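You operate a simulated robot arm through the tools that you are given. There is no shell and no other tool.

The job below is to be done with a simulated robot arm. You get a single attempt, and the scene is never put back.

JOB
Top the blue lead up to about 3 metres on the counter.
Fine: measure with the arm down, then raise the arm and lock the winder.

The check looks at the end state, three seconds after you hand in, the way a careful person would. Anything else that was tipped, shoved, dropped, spilled or broken makes it a failure.

ROBOT AND FRAMES
A 7-joint arm with a three-finger gripper, fixed in place. Base frame: the origin is at the foot of the arm, x ahead of it, y to its left, z up. Readings come in mm, degrees, newtons and seconds.
With the tool pointing down near the work surface it reaches from about 100 to 960 mm from the base axis. Its first joint turns from -166.0 to 166.0 degrees. Payload 2.69 kg.
The tool frame sits at the grasp point between the pads (the TCP): z along the fingers, y along the line on which they close. The tips reach 30 mm beyond it. Largest opening 128 mm; the body of the gripper starts 117 mm behind the TCP.
Orientation is that of the tool frame in the base frame, as a unit quaternion [x, y, z, w]. With the fingers straight down and closing along the base's y, the tool's x points along the base's -x, its y along +y and its z along -z.

CONTROLS
- The arm moves only by the tool jog_arm. Its arguments are lists of equal length, an entry for each row: "translation": the shift along the base's x, y, z in cm, a list of three; "rot": the turn, a rotation vector about the base's x, y, z in degrees, a list of three; "fingers": the finger opening in cm, from 0 to 12.8. In form: {"translation": [[dx, dy, dz], ...], "rot": [[ax, ay, az], ...], "fingers": [fingers, ...]}. A call has 1 to 20 rows; each row shifts and turns the commanded pose from where the row before left it. A row lasts 0.2 s, in which the tool goes at most 50 mm and 8.6 degrees; a call with a longer step from one row to the next is refused whole, and so is a gripper value outside its range. A pose out of reach is approached as far as the arm can. The call stops where the force on the tool passes 40 N (or 10 N more than at its start, if that is more) or the arm is blocked; 0.2 s more then pass. Each finger halts on what it meets, pressing with about 28 N; the grip force reading is that of the motor and also rises with nothing between the fingers. The clock runs only during rows and for 0.2 s after the last one: add rows that do not move to give the fingers time. It gives the time, the measured TCP pose, the force on the tool (base axes), the opening and the grip force at its end, in the units of the frame above (readings bear some noise), with the torque about the TCP (base axes, N m) and any sound that the robot's microphone picked up, and new pictures: "pictures" is both (left out), scene, wrist or none.
- Cameras (640 x 400 px; columns grow to the right, rows downward): "scene" is fixed at [397.1, -498.8, 1555.1]; the picture's right is [0.97, -0.25, 0.00], its down [-0.11, -0.43, -0.89] and it looks along [0.23, 0.87, -0.45] (base axes); focal length 324 px, centre (320, 200). "wrist" rides on the gripper at [58, 54, -131] in the tool frame; the picture's right is [-0.68, 0.74, 0.00], its down [-0.62, -0.57, -0.55] and it looks along [-0.40, -0.37, 0.84] (tool axes); focal length 234 px, centre (320, 200). There is no depth. A picture from a camera that has moved, and an enlarged one, comes with that camera's place and axes in the base frame and with its lens. The place of the scene camera against the robot may be out by one fixed shift of up to 18 mm in any direction.
- slide_trunk(by): slides the trunk up (or, below 0, down) by that many mm; the arm rides with it, the base frame stays. It gives what a move gives, with no picture.
- enlarge(camera, box): a new picture of the part [left, top, right, bottom] of that camera's present view, enlarged. The clock stands still meanwhile.
- job_done(): hands the job in; it is judged then, once.

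Places have to be worked out from the pictures, the camera data and where the tool is seen. Open the gripper and draw the arm clear of the work before you hand the job in, unless the task says otherwise.

The tools are called after "Call:" as name(argument=value, ...) on one line, values as JSON. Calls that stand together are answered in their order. jog_arm: Moves the arm, as the interface text tells. Its arguments: {"type":"object","properties":{"translation":{"type":"array","items":{"type":"array","items":{"type":"number"}}},"rot":{"type":"array","items":{"type":"array","items":{"type":"number"}}},"fingers":{"type":"array","items":{"type":"number"}},"pictures":{"type":"string","enum":["both","scene","wrist","none"]}},"required":["translation","rot","fingers"]} The other tools are called the same way: slide_trunk (by) slides the trunk up or down; enlarge (camera, box) takes an enlarged picture of a part of a camera's view; job_done () hands the job in.

At the start:

```text
clock: 0.0
tool_pos: [674.4, 140.4, 1250.7]
orientation: [0.0, 1.0, 0.0, 0.0]
force: [0.3, 0.5, 0.2]
moment: [0.03, 0.01, -0.02]
opening: 128.1
grasp_force: 0.0
trunk travel left (down, up): [-150.0, 200.0]
```

scene: 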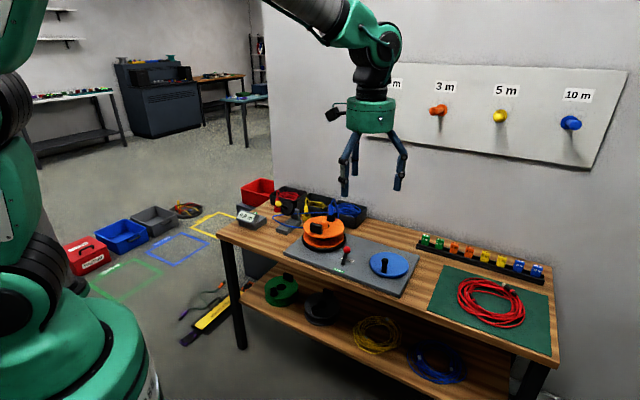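
wrist: 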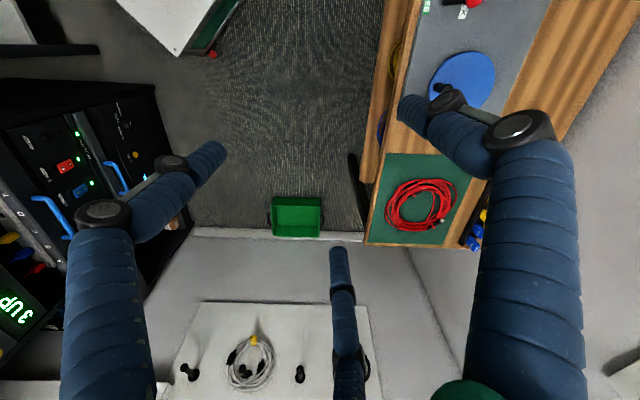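

The scene shows a bench with a winder (orange reel, blue reel, a red-knobbed lever, a counter). I enlarge the pictures to understand the parts.

Call:
enlarge(camera="scene", box=[220, 170, 440, 310])

Call:
enlarge(camera="scene", box=[290, 210, 370, 260])

Call:
enlarge(camera="scene", box=[220, 180, 320, 240])

Call:
enlarge(camera="wrist", box=[360, 0, 560, 125])

Call:
enlarge(camera="scene", box=[360, 220, 560, 345])

Call:
enlarge(camera="scene", box=[240, 260, 480, 400])

```text
2.86 times, centred on (330, 240) of scene
camera zoom: at [397.1, -498.8, 1555.1], right [0.97, -0.25, 0.0], down [-0.11, -0.43, -0.89], along [0.23, 0.87, -0.45], focal length 925 px, centre (291, 86)
```

zoom: 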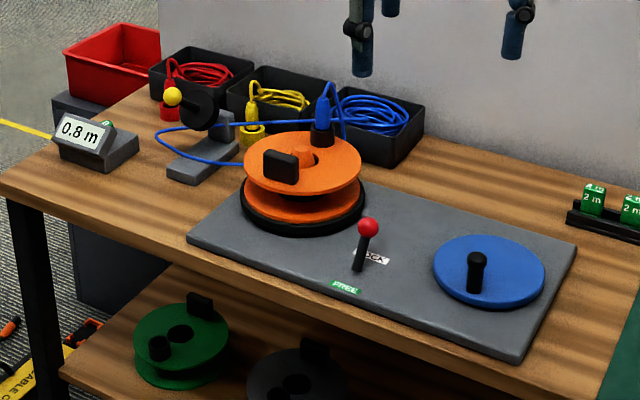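

```text
8.00 times, centred on (330, 235) of scene
camera zoom: at [397.1, -498.8, 1555.1], right [0.97, -0.25, 0.0], down [-0.11, -0.43, -0.89], along [0.23, 0.87, -0.45], focal length 2589 px, centre (240, -80)
```

zoom: 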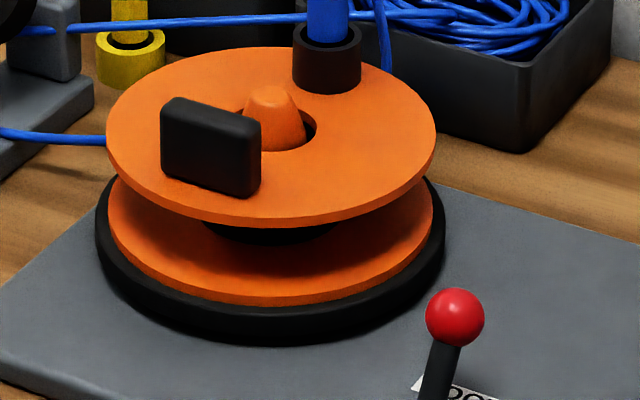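

```text
6.40 times, centred on (270, 210) of scene
camera zoom: at [397.1, -498.8, 1555.1], right [0.97, -0.25, 0.0], down [-0.11, -0.43, -0.89], along [0.23, 0.87, -0.45], focal length 2071 px, centre (640, 136)
```

zoom: 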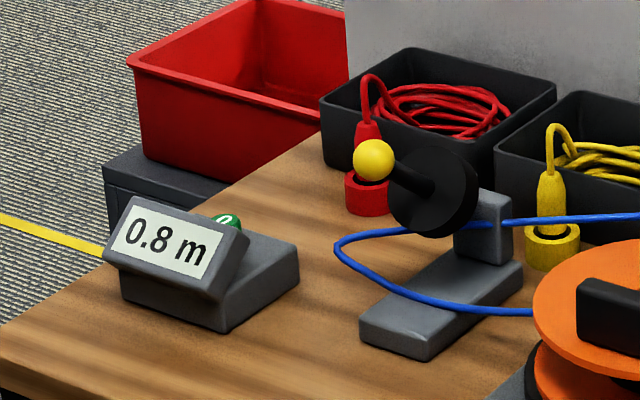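

```text
3.20 times, centred on (460, 62) of wrist
camera zoom: at [616.8, 193.8, 1383.0], right [0.68, 0.74, 0.0], down [0.62, -0.57, 0.55], along [0.4, -0.37, -0.84], focal length 749 px, centre (-128, 640)
```

zoom: 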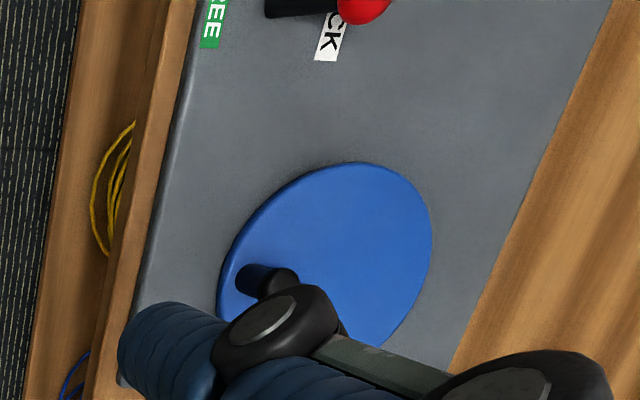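

```text
3.20 times, centred on (460, 282) of scene
camera zoom: at [397.1, -498.8, 1555.1], right [0.97, -0.25, 0.0], down [-0.11, -0.43, -0.89], along [0.23, 0.87, -0.45], focal length 1036 px, centre (-128, -64)
```

zoom: 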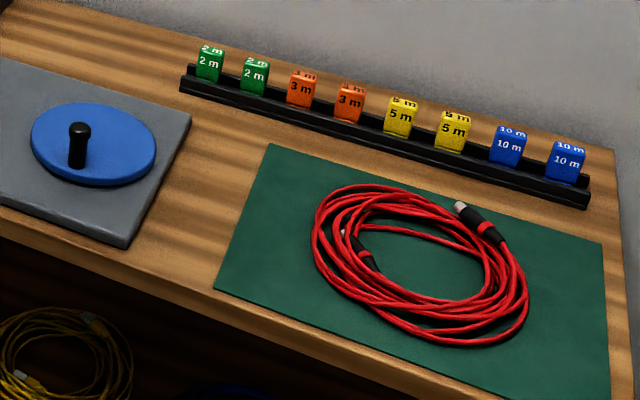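

```text
2.67 times, centred on (360, 330) of scene
camera zoom: at [397.1, -498.8, 1555.1], right [0.97, -0.25, 0.0], down [-0.11, -0.43, -0.89], along [0.23, 0.87, -0.45], focal length 863 px, centre (213, -147)
```

zoom: 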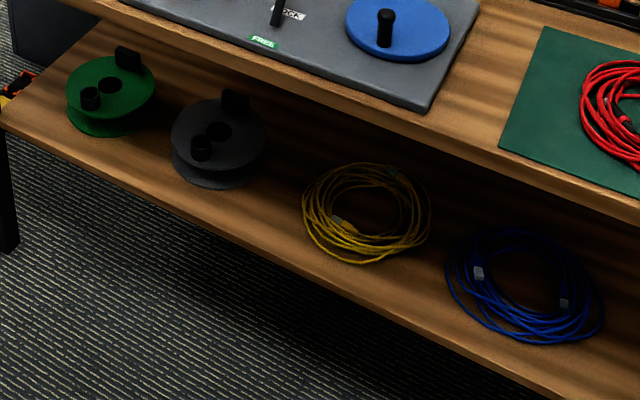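

The counter reads 0.8 m. A crank (black knob on blue disc) drives the orange reel, the red-ball lever has LOCK/FREE labels, and the yellow ball seems to be the measuring arm's handle. I turn the tool about the vertical so the wrist camera looks at the bench.

Call:
jog_arm(translation=[[-2, 2, 0], [-2, 2, 0], [-2, 2, 0], [-2, 2, 0], [-2, 2, 0], [-2, 2, 0], [-2, 2, 0], [-2, 2, 0], [-2, 2, 0], [-2, 2, 0], [0, 0, 0]], rot=[[0, 0, 8.5], [0, 0, 8.5], [0, 0, 8.5], [0, 0, 8.5], [0, 0, 8.5], [0, 0, 8.5], [0, 0, 8.5], [0, 0, 8.5], [0, 0, 8.5], [0, 0, 8.5], [0, 0, 5]], fingers=[12.8, 12.8, 12.8, 12.8, 12.8, 12.8, 12.8, 12.8, 12.8, 12.8, 12.8])

```text
clock: 2.4
tool_pos: [474.8, 340.9, 1250.4]
orientation: [0.708, -0.706, 0.001, 0.0]
force: [-1.0, -0.1, 0.6]
moment: [0.0, -0.06, 0.0]
opening: 127.8
grasp_force: 0.0
trunk travel left (down, up): [-150.0, 200.0]
camera wrist: at [420.6, 281.6, 1383.2], right [-0.74, 0.67, 0.0], down [0.56, 0.62, 0.55], along [0.37, 0.4, -0.84], focal length 234 px, centre (320, 200)
```

scene: 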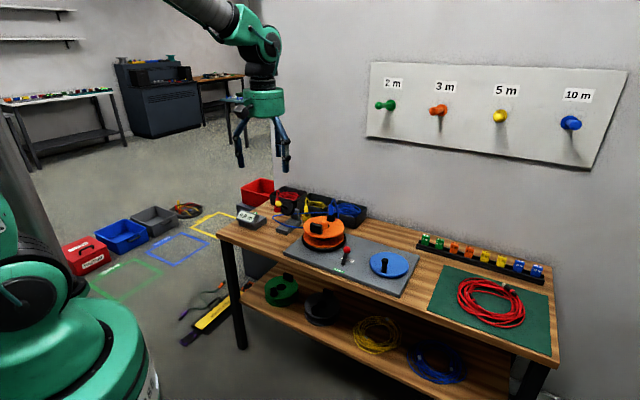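
wrist: 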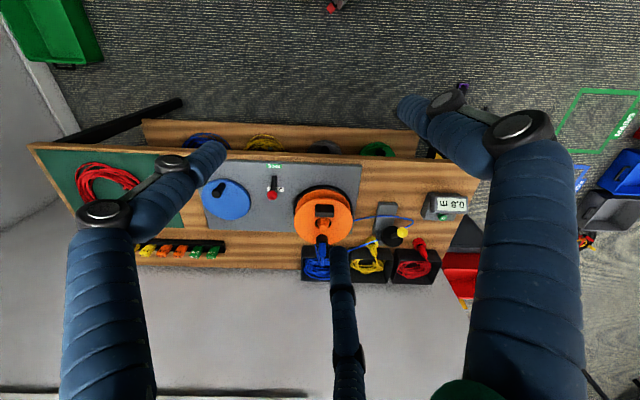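

The bench is now in view (upside down). I enlarge the workstation.

Call:
enlarge(camera="wrist", box=[190, 140, 350, 240])

Call:
enlarge(camera="wrist", box=[290, 170, 450, 270])

Call:
enlarge(camera="wrist", box=[250, 155, 298, 185])

Call:
enlarge(camera="scene", box=[328, 235, 368, 260])

```text
4.00 times, centred on (270, 190) of wrist
camera zoom: at [420.6, 281.6, 1383.2], right [-0.74, 0.67, 0.0], down [0.56, 0.62, 0.55], along [0.37, 0.4, -0.84], focal length 937 px, centre (520, 240)
```

zoom: 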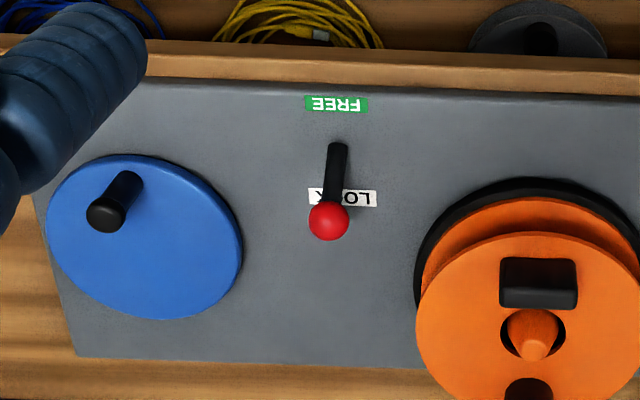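

```text
4.00 times, centred on (370, 220) of wrist
camera zoom: at [420.6, 281.6, 1383.2], right [-0.74, 0.67, 0.0], down [0.56, 0.62, 0.55], along [0.37, 0.4, -0.84], focal length 937 px, centre (120, 120)
```

zoom: 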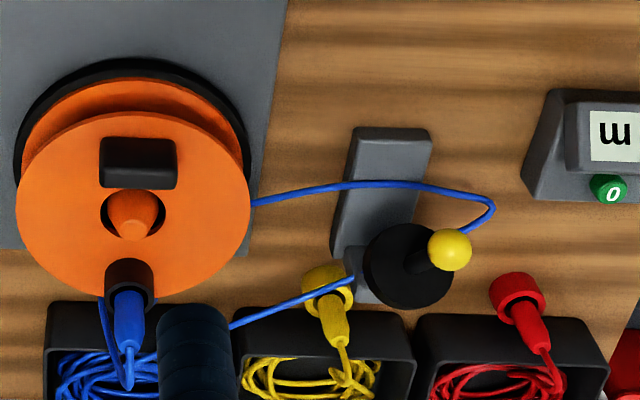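

```text
13.33 times, centred on (274, 170) of wrist
camera zoom: at [420.6, 281.6, 1383.2], right [-0.74, 0.67, 0.0], down [0.56, 0.62, 0.55], along [0.37, 0.4, -0.84], focal length 3122 px, centre (933, 600)
```

zoom: 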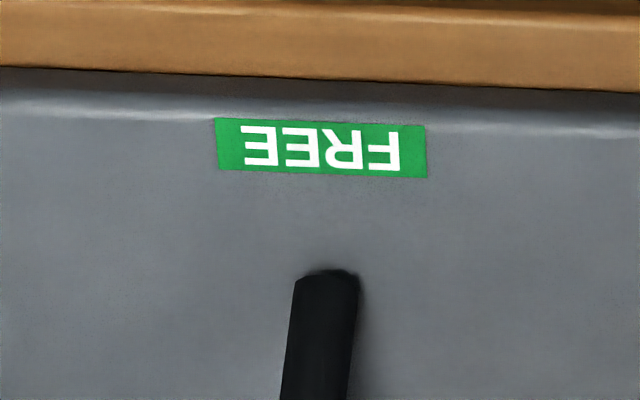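

```text
16.00 times, centred on (348, 248) of scene
camera zoom: at [397.1, -498.8, 1555.1], right [0.97, -0.25, 0.0], down [-0.11, -0.43, -0.89], along [0.23, 0.87, -0.45], focal length 5178 px, centre (-128, -560)
```

zoom: 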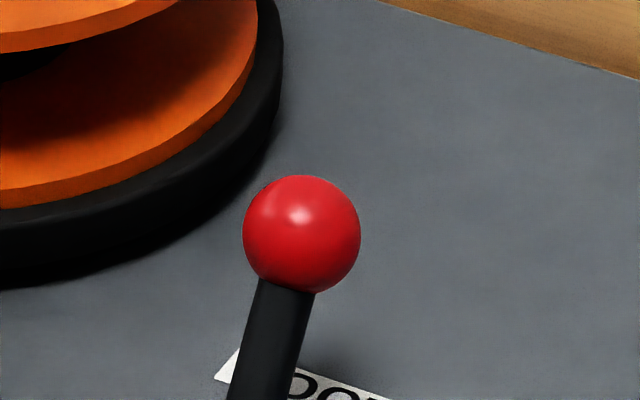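

The lever leans toward LOCK (locked now). I estimate the crank handle near (840, 331, 815–850), red knob near (738, 436, 855) and the yellow ball near (531, 702, 939). I move closer to study the measuring arm.

Call:
jog_arm(translation=[[-0.2, 3.4, -1.9], [-0.2, 3.4, -1.9], [-0.2, 3.4, -1.9], [-0.2, 3.4, -1.9], [-0.2, 3.4, -1.9], [-0.2, 3.4, -1.9], [-0.2, 3.4, -1.9], [-0.2, 3.4, -1.9], [0, 0, 0]], rot=[[0, 0, 0], [0, 0, 0], [0, 0, 0], [0, 0, 0], [0, 0, 0], [0, 0, 0], [0, 0, 0], [0, 0, 0], [0, 0, 0]], fingers=[12.8, 12.8, 12.8, 12.8, 12.8, 12.8, 12.8, 12.8, 12.8])

```text
clock: 4.4
tool_pos: [458.7, 613.4, 1097.9]
orientation: [-0.707, 0.707, -0.001, 0.0]
force: [0.0, -0.3, -0.4]
moment: [-0.06, -0.06, 0.02]
opening: 128.1
grasp_force: 0.0
trunk travel left (down, up): [-150.0, 200.0]
camera wrist: at [404.8, 554.3, 1230.3], right [-0.74, 0.68, 0.0], down [0.57, 0.62, 0.55], along [0.37, 0.4, -0.84], focal length 234 px, centre (320, 200)
```

scene: 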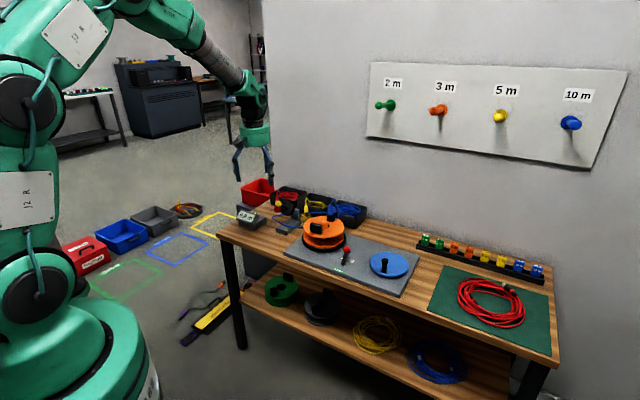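
wrist: 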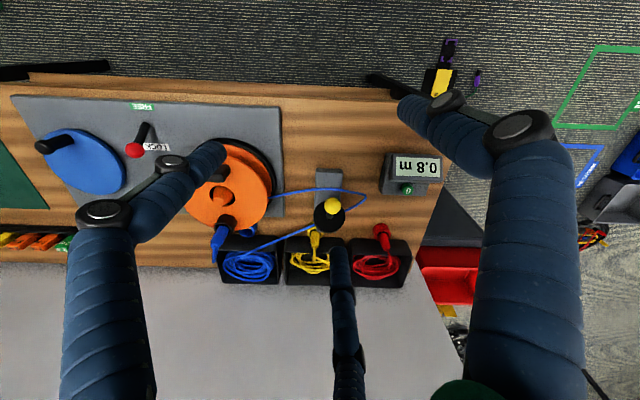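

Call:
enlarge(camera="wrist", box=[270, 150, 390, 225])

Call:
enlarge(camera="scene", box=[264, 195, 312, 225])

Call:
enlarge(camera="wrist", box=[200, 130, 360, 230])

```text
5.33 times, centred on (330, 188) of wrist
camera zoom: at [404.8, 554.3, 1230.3], right [-0.74, 0.68, 0.0], down [0.57, 0.62, 0.55], along [0.37, 0.4, -0.84], focal length 1249 px, centre (267, 267)
```

zoom: 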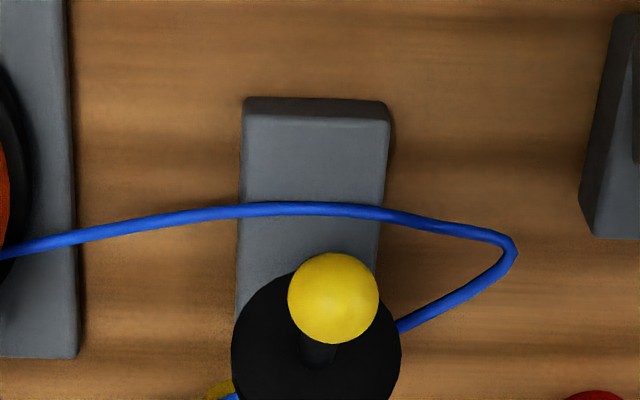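

```text
13.33 times, centred on (288, 210) of scene
camera zoom: at [397.1, -498.8, 1555.1], right [0.97, -0.25, 0.0], down [-0.11, -0.43, -0.89], along [0.23, 0.87, -0.45], focal length 4315 px, centre (747, 67)
```

zoom: 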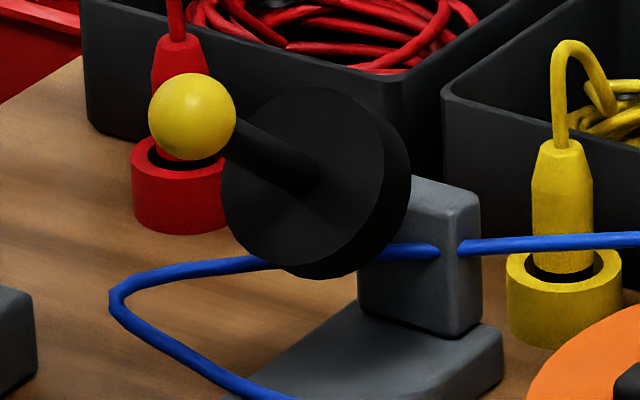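

```text
4.00 times, centred on (280, 180) of wrist
camera zoom: at [404.8, 554.3, 1230.3], right [-0.74, 0.68, 0.0], down [0.57, 0.62, 0.55], along [0.37, 0.4, -0.84], focal length 937 px, centre (480, 280)
```

zoom: 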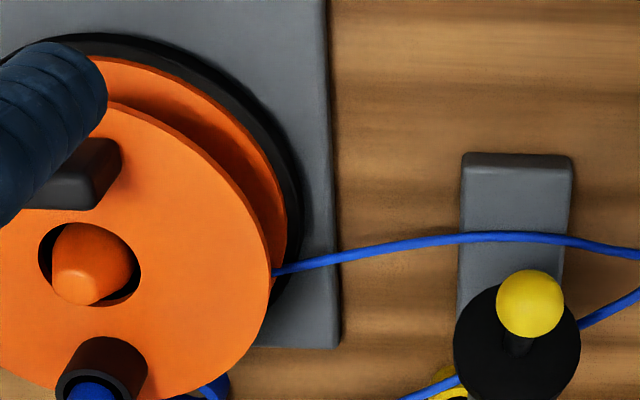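

The measuring arm is a hinged shaft with wheel and yellow ball, tilted up now. I look at the gripper in the scene view to understand its shape (a third element shows in the wrist picture).

Call:
enlarge(camera="scene", box=[210, 110, 306, 170])

Call:
enlarge(camera="wrist", box=[300, 230, 380, 280])

```text
6.67 times, centred on (258, 140) of scene
camera zoom: at [397.1, -498.8, 1555.1], right [0.97, -0.25, 0.0], down [-0.11, -0.43, -0.89], along [0.23, 0.87, -0.45], focal length 2158 px, centre (733, 600)
```

zoom: 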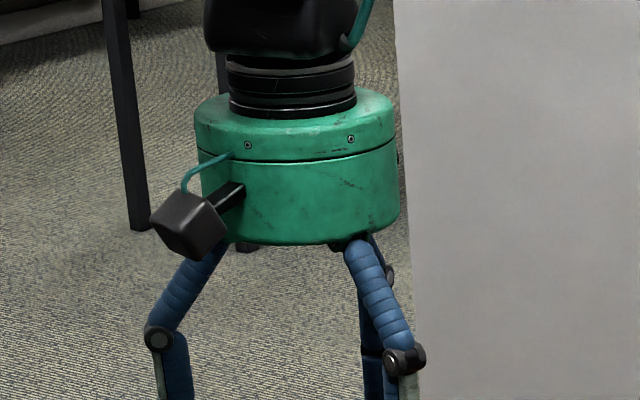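

```text
8.00 times, centred on (340, 255) of wrist
camera zoom: at [404.8, 554.3, 1230.3], right [-0.74, 0.68, 0.0], down [0.57, 0.62, 0.55], along [0.37, 0.4, -0.84], focal length 1873 px, centre (160, -240)
```

zoom: 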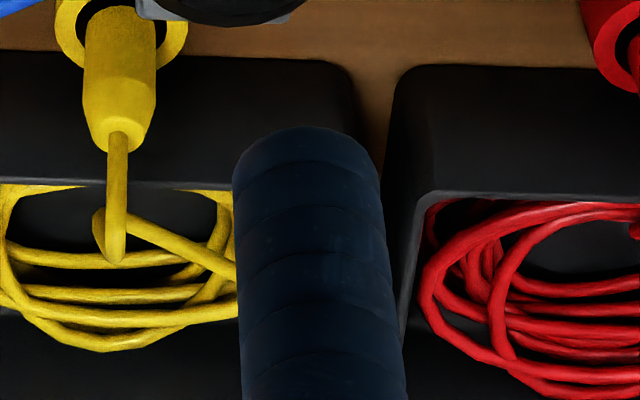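

The gripper looks three-jawed. I close it in free air and start the -45° turn, to see how the fingers really sit.

Call:
jog_arm(translation=[[0, 0, 0], [0, 0, 0], [0, 0, 0], [0, 0, 0], [0, 0, 0], [0, 0, 0]], rot=[[0, 0, -7.5], [0, 0, -7.5], [0, 0, -7.5], [0, 0, -7.5], [0, 0, -7.5], [0, 0, -7.5]], fingers=[5, 5, 5, 5, 5, 5])

```text
clock: 5.8
tool_pos: [458.8, 611.8, 1098.1]
orientation: [-0.381, 0.924, 0.0, 0.0]
force: [0.2, 1.2, -0.1]
moment: [-0.01, 0.02, -0.02]
opening: 50.4
grasp_force: 0.1
trunk travel left (down, up): [-150.0, 200.0]
camera wrist: at [380.0, 608.9, 1230.8], right [-0.04, 1.0, 0.0], down [0.84, 0.03, 0.55], along [0.55, 0.02, -0.84], focal length 234 px, centre (320, 200)
```

scene: 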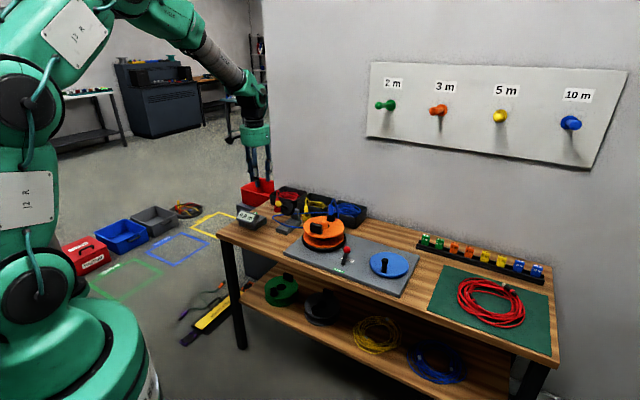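
wrist: 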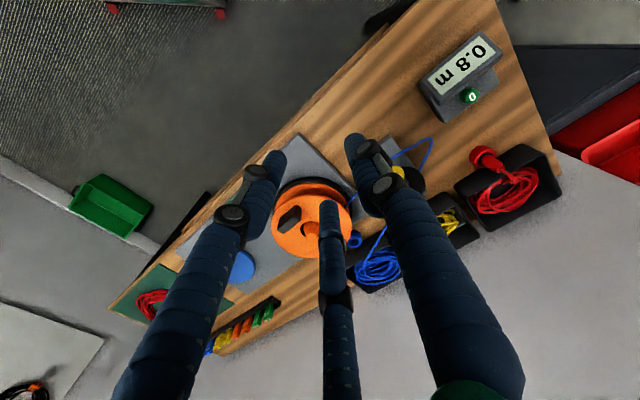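

Wrist triangulation puts the ball at about (537, 727, 913), hinge axis along the bench (45° line). With the fingers closing along that axis, I go above the ball and look.

Call:
jog_arm(translation=[[1.6, 2.3, -1.6], [1.6, 2.3, -1.6], [1.6, 2.3, -1.6], [1.6, 2.3, -1.6], [1.4, 2.4, -1.6], [0, 0, 0]], rot=[[0, 0, 0], [0, 0, 0], [0, 0, 0], [0, 0, 0], [0, 0, 0], [0, 0, 0]], fingers=[7, 7, 7, 7, 7, 7])

Call:
enlarge(camera="wrist", box=[240, 120, 400, 220])

Call:
enlarge(camera="scene", box=[240, 160, 336, 220])

```text
clock: 7.2
tool_pos: [539.2, 729.3, 1017.8]
orientation: [-0.382, 0.924, 0.0, 0.0]
force: [0.1, 0.7, -1.2]
moment: [-0.03, 0.02, 0.01]
opening: 70.0
grasp_force: 0.1
trunk travel left (down, up): [-150.0, 200.0]
camera wrist: at [458.2, 725.5, 1150.7], right [-0.04, 1.0, 0.0], down [0.84, 0.04, 0.55], along [0.55, 0.02, -0.84], focal length 234 px, centre (320, 200)
```

scene: 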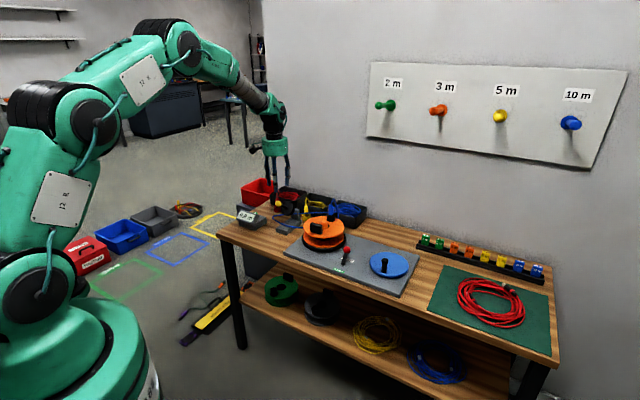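
wrist: 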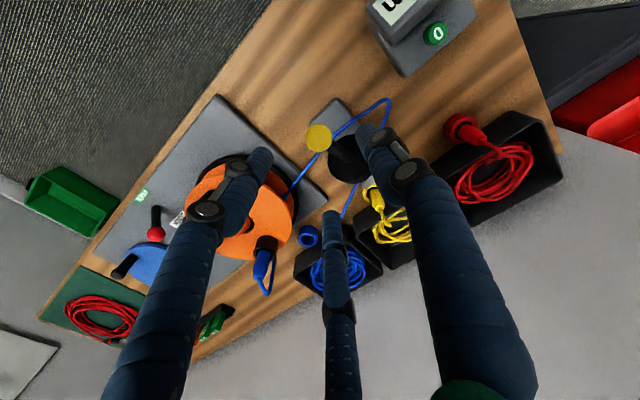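

```text
4.00 times, centred on (320, 170) of wrist
camera zoom: at [458.2, 725.5, 1150.7], right [-0.04, 1.0, 0.0], down [0.84, 0.04, 0.55], along [0.55, 0.02, -0.84], focal length 937 px, centre (320, 320)
```

zoom: 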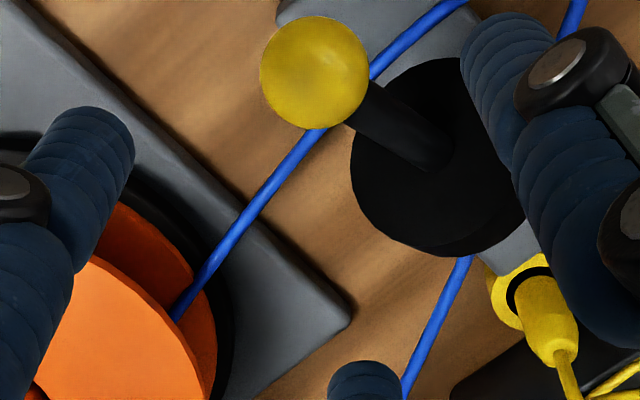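

```text
6.67 times, centred on (288, 190) of scene
camera zoom: at [397.1, -498.8, 1555.1], right [0.97, -0.25, 0.0], down [-0.11, -0.43, -0.89], along [0.23, 0.87, -0.45], focal length 2158 px, centre (533, 267)
```

zoom: 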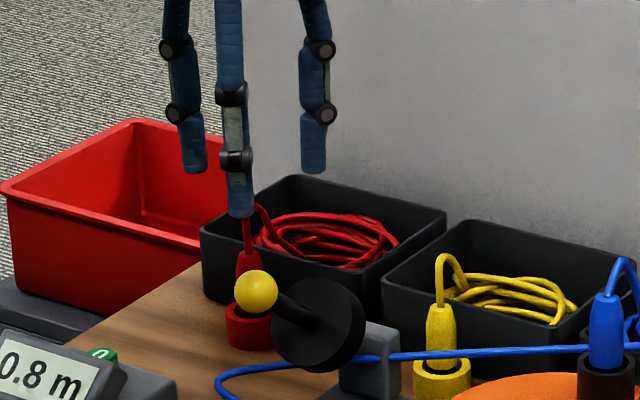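

The new ray confirms the ball at (537, 727, 913). I lower the open fingers around it, pads slightly above centre.

Call:
jog_arm(translation=[[-0.2, -0.2, -2.5], [0, 0, -2.5], [0, 0, -2.0], [0, 0, -1.5], [0, 0, -0.7], [0, 0, 0]], rot=[[0, 0, 0], [0, 0, 0], [0, 0, 0], [0, 0, 0], [0, 0, 0], [0, 0, 0]], fingers=[7, 7, 7, 7, 7, 7])

Call:
enlarge(camera="wrist", box=[240, 120, 400, 220])

Call:
enlarge(camera="scene", box=[240, 160, 336, 220])

```text
clock: 8.6
tool_pos: [534.6, 726.5, 926.9]
orientation: [-0.383, 0.924, 0.0, 0.0]
force: [-0.4, 1.0, -0.1]
moment: [0.03, 0.05, 0.03]
opening: 70.0
grasp_force: 0.0
trunk travel left (down, up): [-150.0, 200.0]
camera wrist: at [455.9, 722.9, 1059.0], right [-0.04, 1.0, 0.0], down [0.84, 0.04, 0.55], along [0.55, 0.02, -0.84], focal length 234 px, centre (320, 200)
```

scene: 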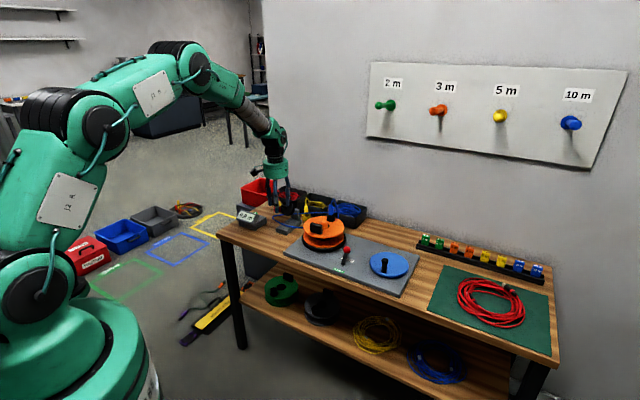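
wrist: 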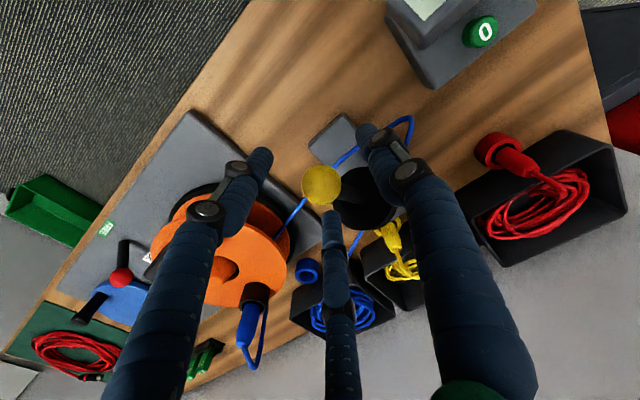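

```text
4.00 times, centred on (320, 170) of wrist
camera zoom: at [455.9, 722.9, 1059.0], right [-0.04, 1.0, 0.0], down [0.84, 0.04, 0.55], along [0.55, 0.02, -0.84], focal length 937 px, centre (320, 320)
```

zoom: 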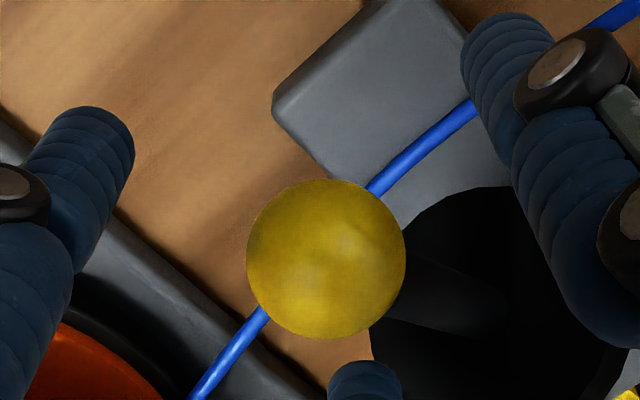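

```text
6.67 times, centred on (288, 190) of scene
camera zoom: at [397.1, -498.8, 1555.1], right [0.97, -0.25, 0.0], down [-0.11, -0.43, -0.89], along [0.23, 0.87, -0.45], focal length 2158 px, centre (533, 267)
```

zoom: 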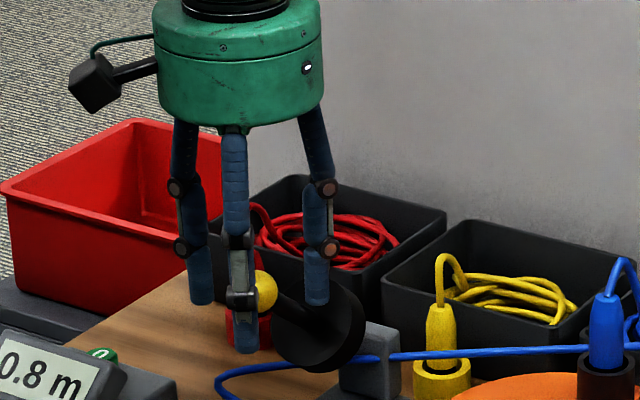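

The ball sits between the pads at TCP height. I close the fingers on it.

Call:
jog_arm(translation=[[0.3, 0, 0], [0, 0, 0], [0, 0, 0], [0, 0, 0], [0, 0, 0]], rot=[[0, 0, 0], [0, 0, 0], [0, 0, 0], [0, 0, 0], [0, 0, 0]], fingers=[5, 3.5, 2.3, 2.0, 2.0])

Call:
enlarge(camera="wrist", box=[240, 120, 400, 220])

Call:
enlarge(camera="scene", box=[240, 160, 336, 220])

```text
clock: 9.8
tool_pos: [538.5, 726.3, 926.0]
orientation: [-0.383, 0.924, 0.0, 0.0]
force: [8.4, -1.3, -1.2]
moment: [-0.55, -1.1, -1.2]
opening: 30.9
grasp_force: 45.4
trunk travel left (down, up): [-150.0, 200.0]
camera wrist: at [459.6, 723.0, 1059.0], right [-0.04, 1.0, 0.0], down [0.84, 0.04, 0.55], along [0.55, 0.02, -0.84], focal length 234 px, centre (320, 200)
```

scene: 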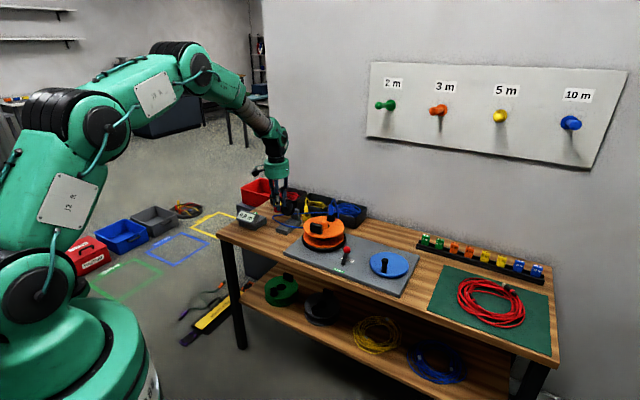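
wrist: 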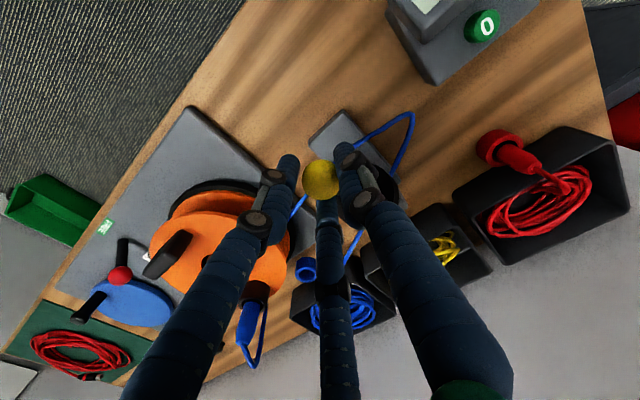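

```text
4.00 times, centred on (320, 170) of wrist
camera zoom: at [459.6, 723.0, 1059.0], right [-0.04, 1.0, 0.0], down [0.84, 0.04, 0.55], along [0.55, 0.02, -0.84], focal length 937 px, centre (320, 320)
```

zoom: 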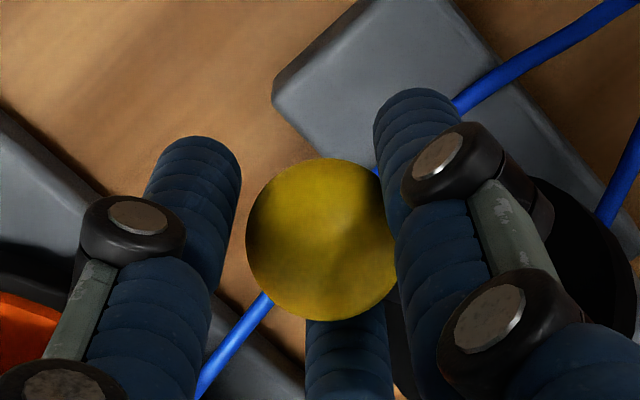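

```text
6.67 times, centred on (288, 190) of scene
camera zoom: at [397.1, -498.8, 1555.1], right [0.97, -0.25, 0.0], down [-0.11, -0.43, -0.89], along [0.23, 0.87, -0.45], focal length 2158 px, centre (533, 267)
```

zoom: 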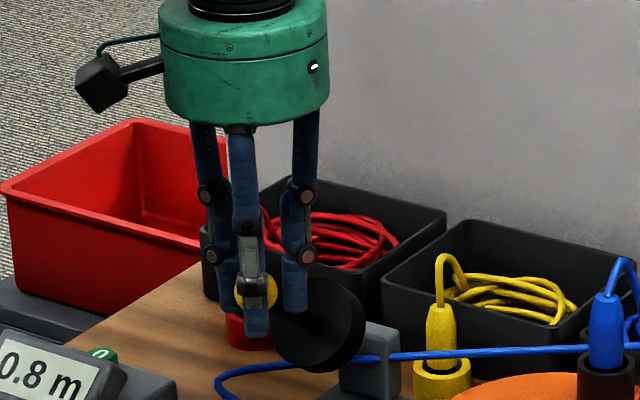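

Held at 30.9 mm opening. I follow the estimated arc downward (pivot ≈ 104 mm behind and 95 mm below the ball) in small steps and check the forces.

Call:
jog_arm(translation=[[-0.36, -0.36, -0.62], [-0.35, -0.35, -0.62], [-0.29, -0.29, -0.62], [-0.28, -0.28, -0.62], [0, 0, 0]], rot=[[0, 0, 0], [0, 0, 0], [0, 0, 0], [0, 0, 0], [0, 0, 0]], fingers=[2.0, 2.0, 2.0, 2.0, 2.0])

Call:
enlarge(camera="scene", box=[240, 160, 336, 220])

```text
clock: 11.0
tool_pos: [527.2, 714.1, 901.7]
orientation: [-0.383, 0.924, 0.0, 0.0]
force: [14.9, 7.9, 4.8]
moment: [0.65, -1.64, -1.06]
opening: 31.0
grasp_force: 45.0
trunk travel left (down, up): [-150.0, 200.0]
camera wrist: at [446.8, 710.2, 1034.1], right [-0.04, 1.0, 0.0], down [0.84, 0.04, 0.55], along [0.55, 0.02, -0.84], focal length 234 px, centre (320, 200)
```

scene: 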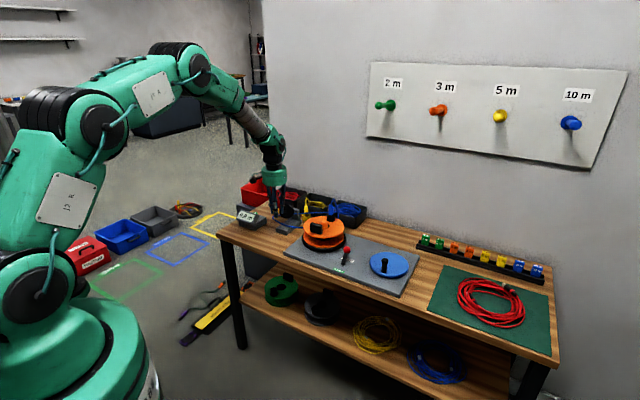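
wrist: 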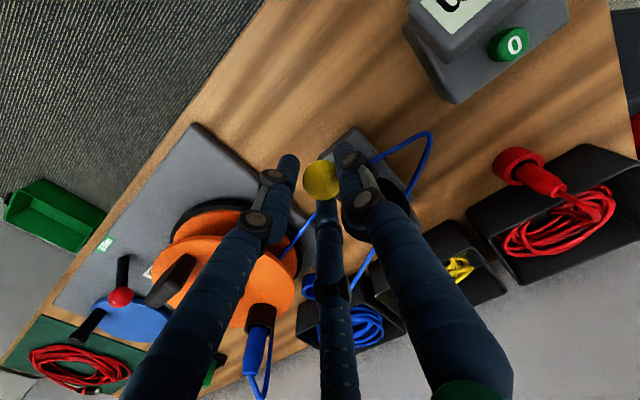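

```text
6.67 times, centred on (288, 190) of scene
camera zoom: at [397.1, -498.8, 1555.1], right [0.97, -0.25, 0.0], down [-0.11, -0.43, -0.89], along [0.23, 0.87, -0.45], focal length 2158 px, centre (533, 267)
```

zoom: 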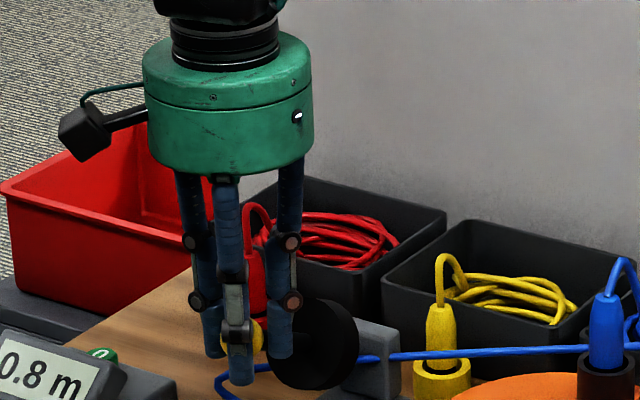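

The arm follows; the pull of ~16 N toward the pivot says my path goes slightly too far outward, so I flatten the outward component and keep going down.

Call:
jog_arm(translation=[[0.05, 0.1, -0.6], [-0.15, -0.15, -0.65], [-0.12, -0.12, -0.65], [-0.1, -0.1, -0.65], [0, 0, 0]], rot=[[0, 0, 0], [0, 0, 0], [0, 0, 0], [0, 0, 0], [0, 0, 0]], fingers=[2.0, 2.0, 2.0, 2.0, 2.0])

Call:
enlarge(camera="scene", box=[240, 170, 336, 230])

```text
clock: 12.2
tool_pos: [521.1, 710.0, 875.4]
orientation: [-0.383, 0.924, 0.0, 0.0]
force: [-0.7, -22.8, 14.5]
moment: [0.2, -1.3, -1.38]
opening: 30.2
grasp_force: 45.0
trunk travel left (down, up): [-150.0, 200.0]
camera wrist: at [442.1, 705.5, 1008.7], right [-0.04, 1.0, 0.0], down [0.84, 0.04, 0.55], along [0.55, 0.02, -0.84], focal length 234 px, centre (320, 200)
```

scene: 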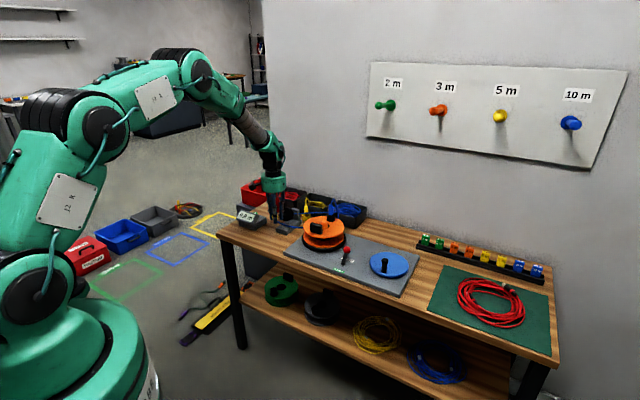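
wrist: 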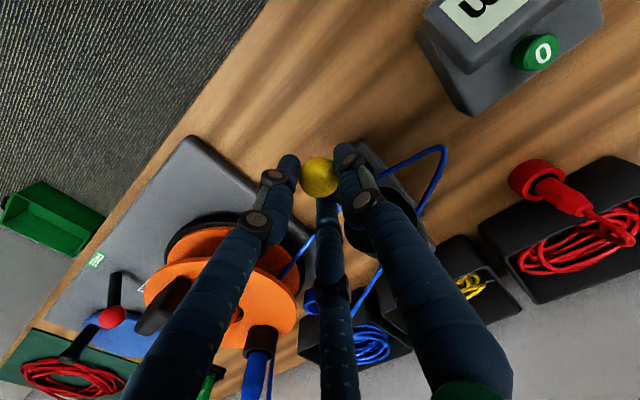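

```text
6.67 times, centred on (288, 200) of scene
camera zoom: at [397.1, -498.8, 1555.1], right [0.97, -0.25, 0.0], down [-0.11, -0.43, -0.89], along [0.23, 0.87, -0.45], focal length 2158 px, centre (533, 200)
```

zoom: 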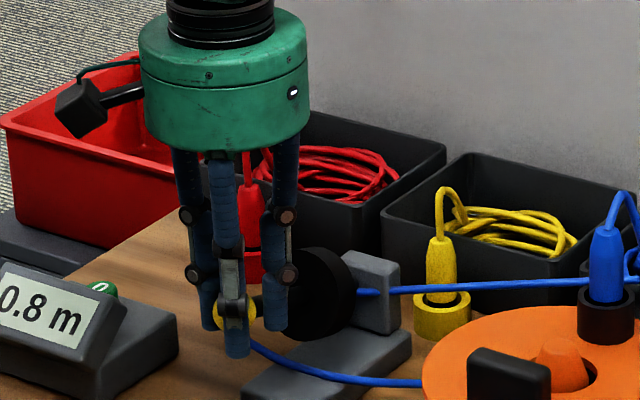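

The reaction now pushes toward the robot and up (~15–17 N), so I check the arm angle visually before pressing on.

Call:
enlarge(camera="scene", box=[264, 198, 312, 228])

Call:
enlarge(camera="wrist", box=[280, 130, 440, 230])

```text
13.33 times, centred on (288, 213) of scene
camera zoom: at [397.1, -498.8, 1555.1], right [0.97, -0.25, 0.0], down [-0.11, -0.43, -0.89], along [0.23, 0.87, -0.45], focal length 4315 px, centre (747, 27)
```

zoom: 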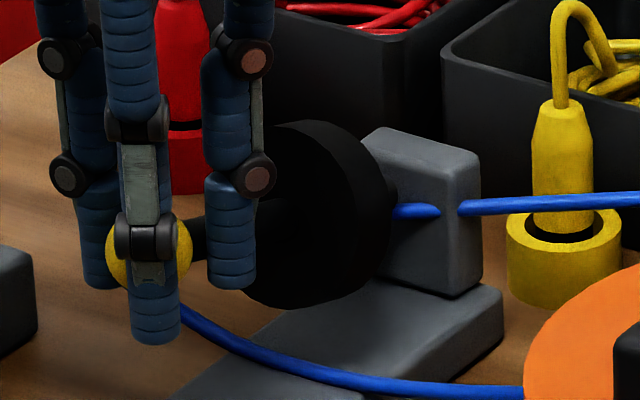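

```text
4.00 times, centred on (360, 180) of wrist
camera zoom: at [442.1, 705.5, 1008.7], right [-0.04, 1.0, 0.0], down [0.84, 0.04, 0.55], along [0.55, 0.02, -0.84], focal length 937 px, centre (160, 280)
```

zoom: 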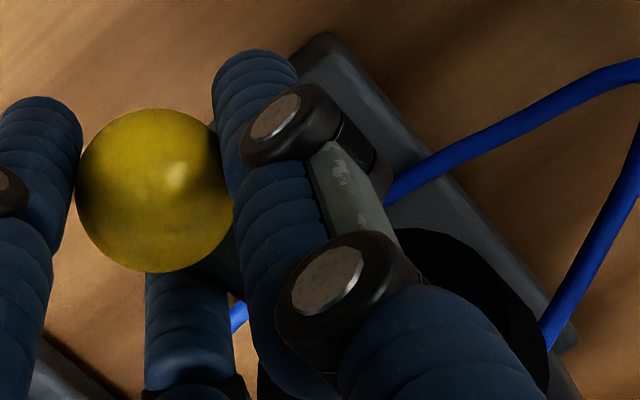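

The arm is about 15–17° above level, with the wheel still short of the plate. I continue down with more outward travel and a small sideways correction.

Call:
jog_arm(translation=[[-0.13, -0.27, -0.4], [-0.18, -0.18, -0.5], [-0.12, -0.12, -0.5], [0, 0, 0]], rot=[[0, 0, 0], [0, 0, 0], [0, 0, 0], [0, 0, 0]], fingers=[2.0, 2.0, 2.0, 2.0])

Call:
enlarge(camera="scene", box=[264, 198, 312, 228])

```text
clock: 13.2
tool_pos: [518.9, 707.3, 863.2]
orientation: [-0.383, 0.924, 0.0, 0.001]
force: [18.6, 10.4, 6.6]
moment: [0.87, -1.67, -1.2]
opening: 30.2
grasp_force: 45.0
trunk travel left (down, up): [-150.0, 200.0]
camera wrist: at [439.6, 702.7, 995.3], right [-0.04, 1.0, 0.0], down [0.83, 0.03, 0.55], along [0.55, 0.03, -0.83], focal length 234 px, centre (320, 200)
```

scene: 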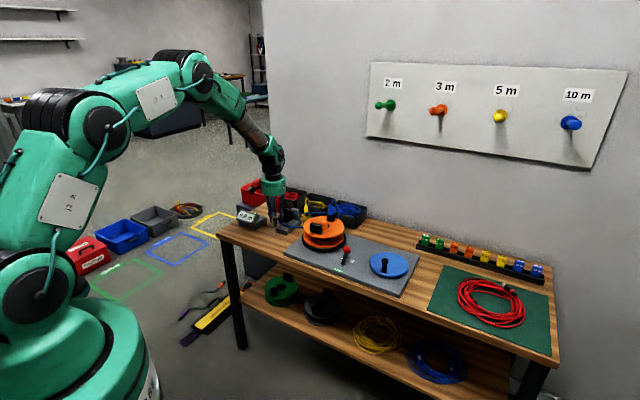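
wrist: 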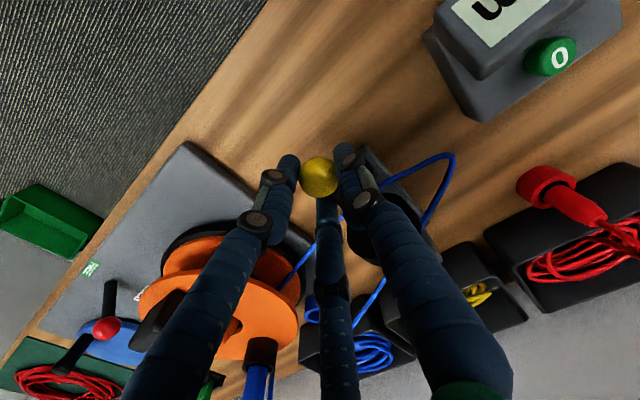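

```text
13.33 times, centred on (288, 213) of scene
camera zoom: at [397.1, -498.8, 1555.1], right [0.97, -0.25, 0.0], down [-0.11, -0.43, -0.89], along [0.23, 0.87, -0.45], focal length 4315 px, centre (747, 27)
```

zoom: 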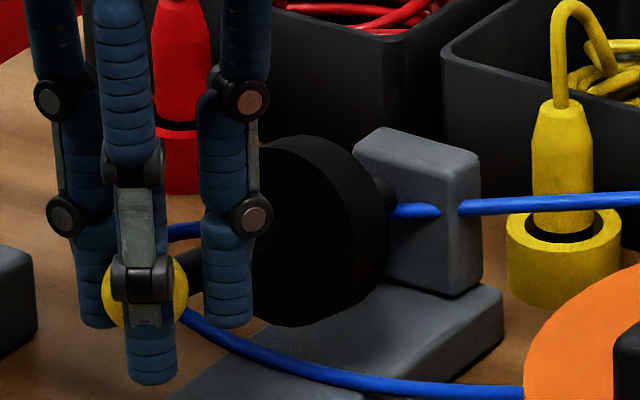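

Fitting the readings, the arm is now ≈8° above level, lever length ≈131 mm. I ease the pull and go down a further ~20 mm until it meets its stop.

Call:
jog_arm(translation=[[0.08, 0.05, -0.4], [-0.03, -0.03, -0.4], [-0.03, -0.03, -0.4], [-0.02, -0.02, -0.4], [0, 0, 0]], rot=[[0, 0, 0], [0, 0, 0], [0, 0, 0], [0, 0, 0], [0, 0, 0]], fingers=[2.0, 2.0, 2.0, 2.0, 2.0])

Call:
enlarge(camera="scene", box=[264, 198, 312, 228])

```text
clock: 14.4
tool_pos: [516.8, 705.0, 844.6]
orientation: [-0.382, 0.924, 0.0, 0.0]
force: [-0.9, 9.1, 8.3]
moment: [0.85, -1.05, -1.0]
opening: 30.3
grasp_force: 44.8
trunk travel left (down, up): [-150.0, 200.0]
camera wrist: at [438.0, 701.3, 978.2], right [-0.04, 1.0, 0.0], down [0.84, 0.04, 0.55], along [0.55, 0.02, -0.84], focal length 234 px, centre (320, 200)
```

scene: 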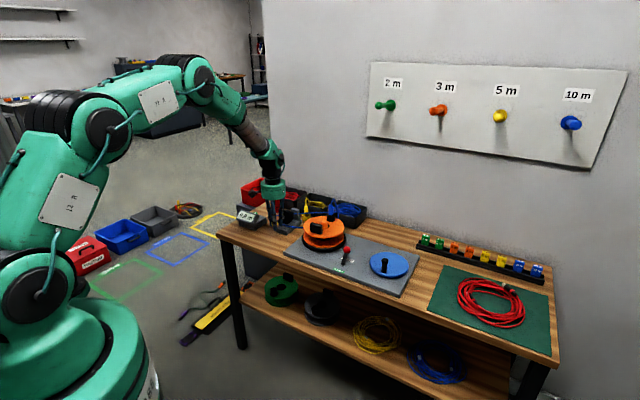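
wrist: 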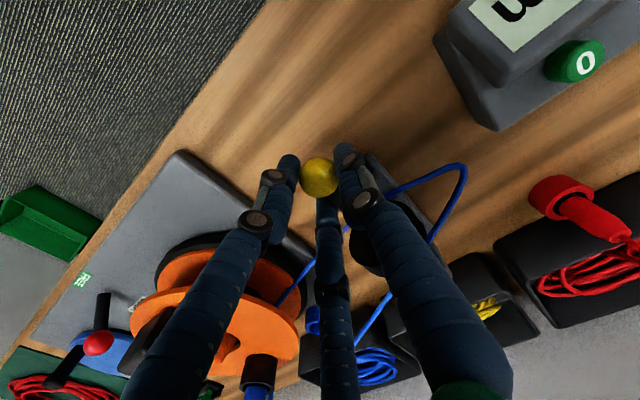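

```text
13.33 times, centred on (288, 213) of scene
camera zoom: at [397.1, -498.8, 1555.1], right [0.97, -0.25, 0.0], down [-0.11, -0.43, -0.89], along [0.23, 0.87, -0.45], focal length 4315 px, centre (747, 27)
```

zoom: 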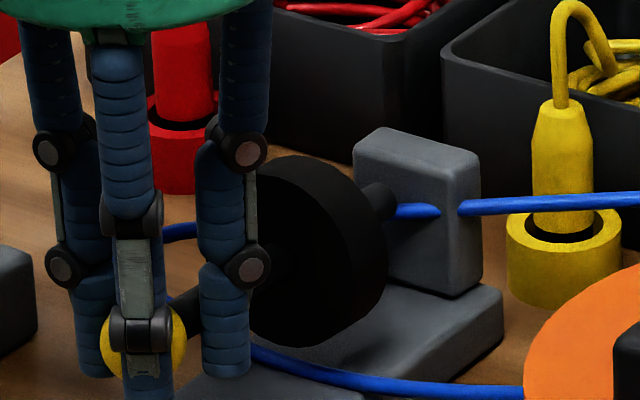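

No stop felt yet and the wheel still seems above the plate; I continue down gently in small steps.

Call:
jog_arm(translation=[[0, 0, -0.4], [0, 0, -0.4], [0, 0, -0.3], [0, 0, 0]], rot=[[0, 0, 0], [0, 0, 0], [0, 0, 0], [0, 0, 0]], fingers=[2.0, 2.0, 2.0, 2.0])

Call:
enlarge(camera="scene", box=[264, 198, 312, 228])

```text
clock: 15.4
tool_pos: [517.6, 705.6, 834.6]
orientation: [-0.383, 0.924, 0.0, 0.0]
force: [-8.8, 5.2, 9.3]
moment: [0.8, -0.95, -0.88]
opening: 30.2
grasp_force: 45.0
trunk travel left (down, up): [-150.0, 200.0]
camera wrist: at [437.8, 701.1, 968.0], right [-0.04, 1.0, 0.0], down [0.84, 0.04, 0.55], along [0.55, 0.02, -0.84], focal length 234 px, centre (320, 200)
```

scene: 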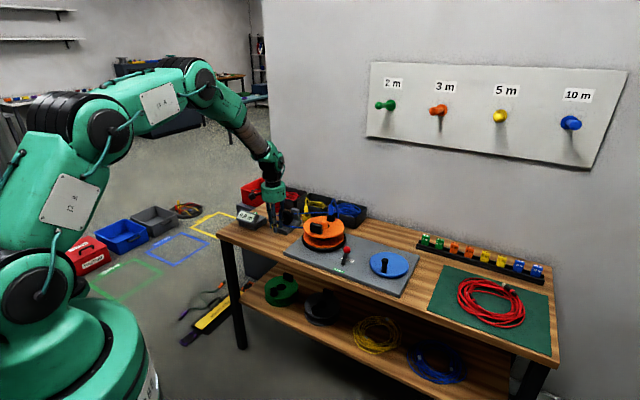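
wrist: 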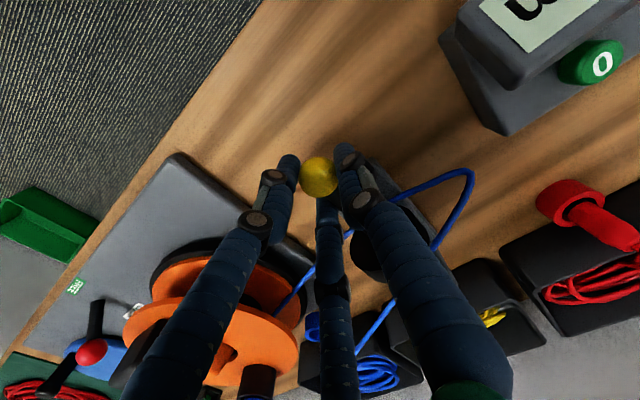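

```text
13.33 times, centred on (288, 213) of scene
camera zoom: at [397.1, -498.8, 1555.1], right [0.97, -0.25, 0.0], down [-0.11, -0.43, -0.89], along [0.23, 0.87, -0.45], focal length 4315 px, centre (747, 27)
```

zoom: 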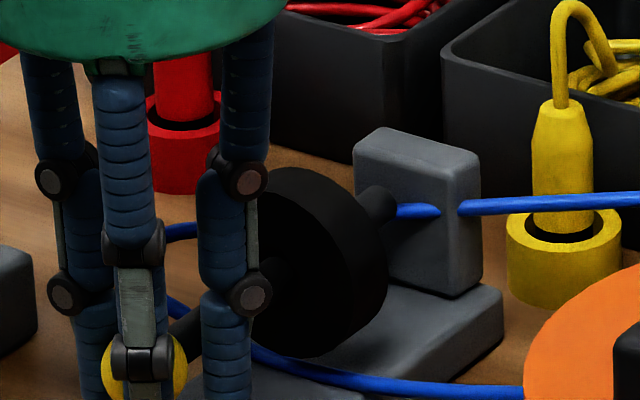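

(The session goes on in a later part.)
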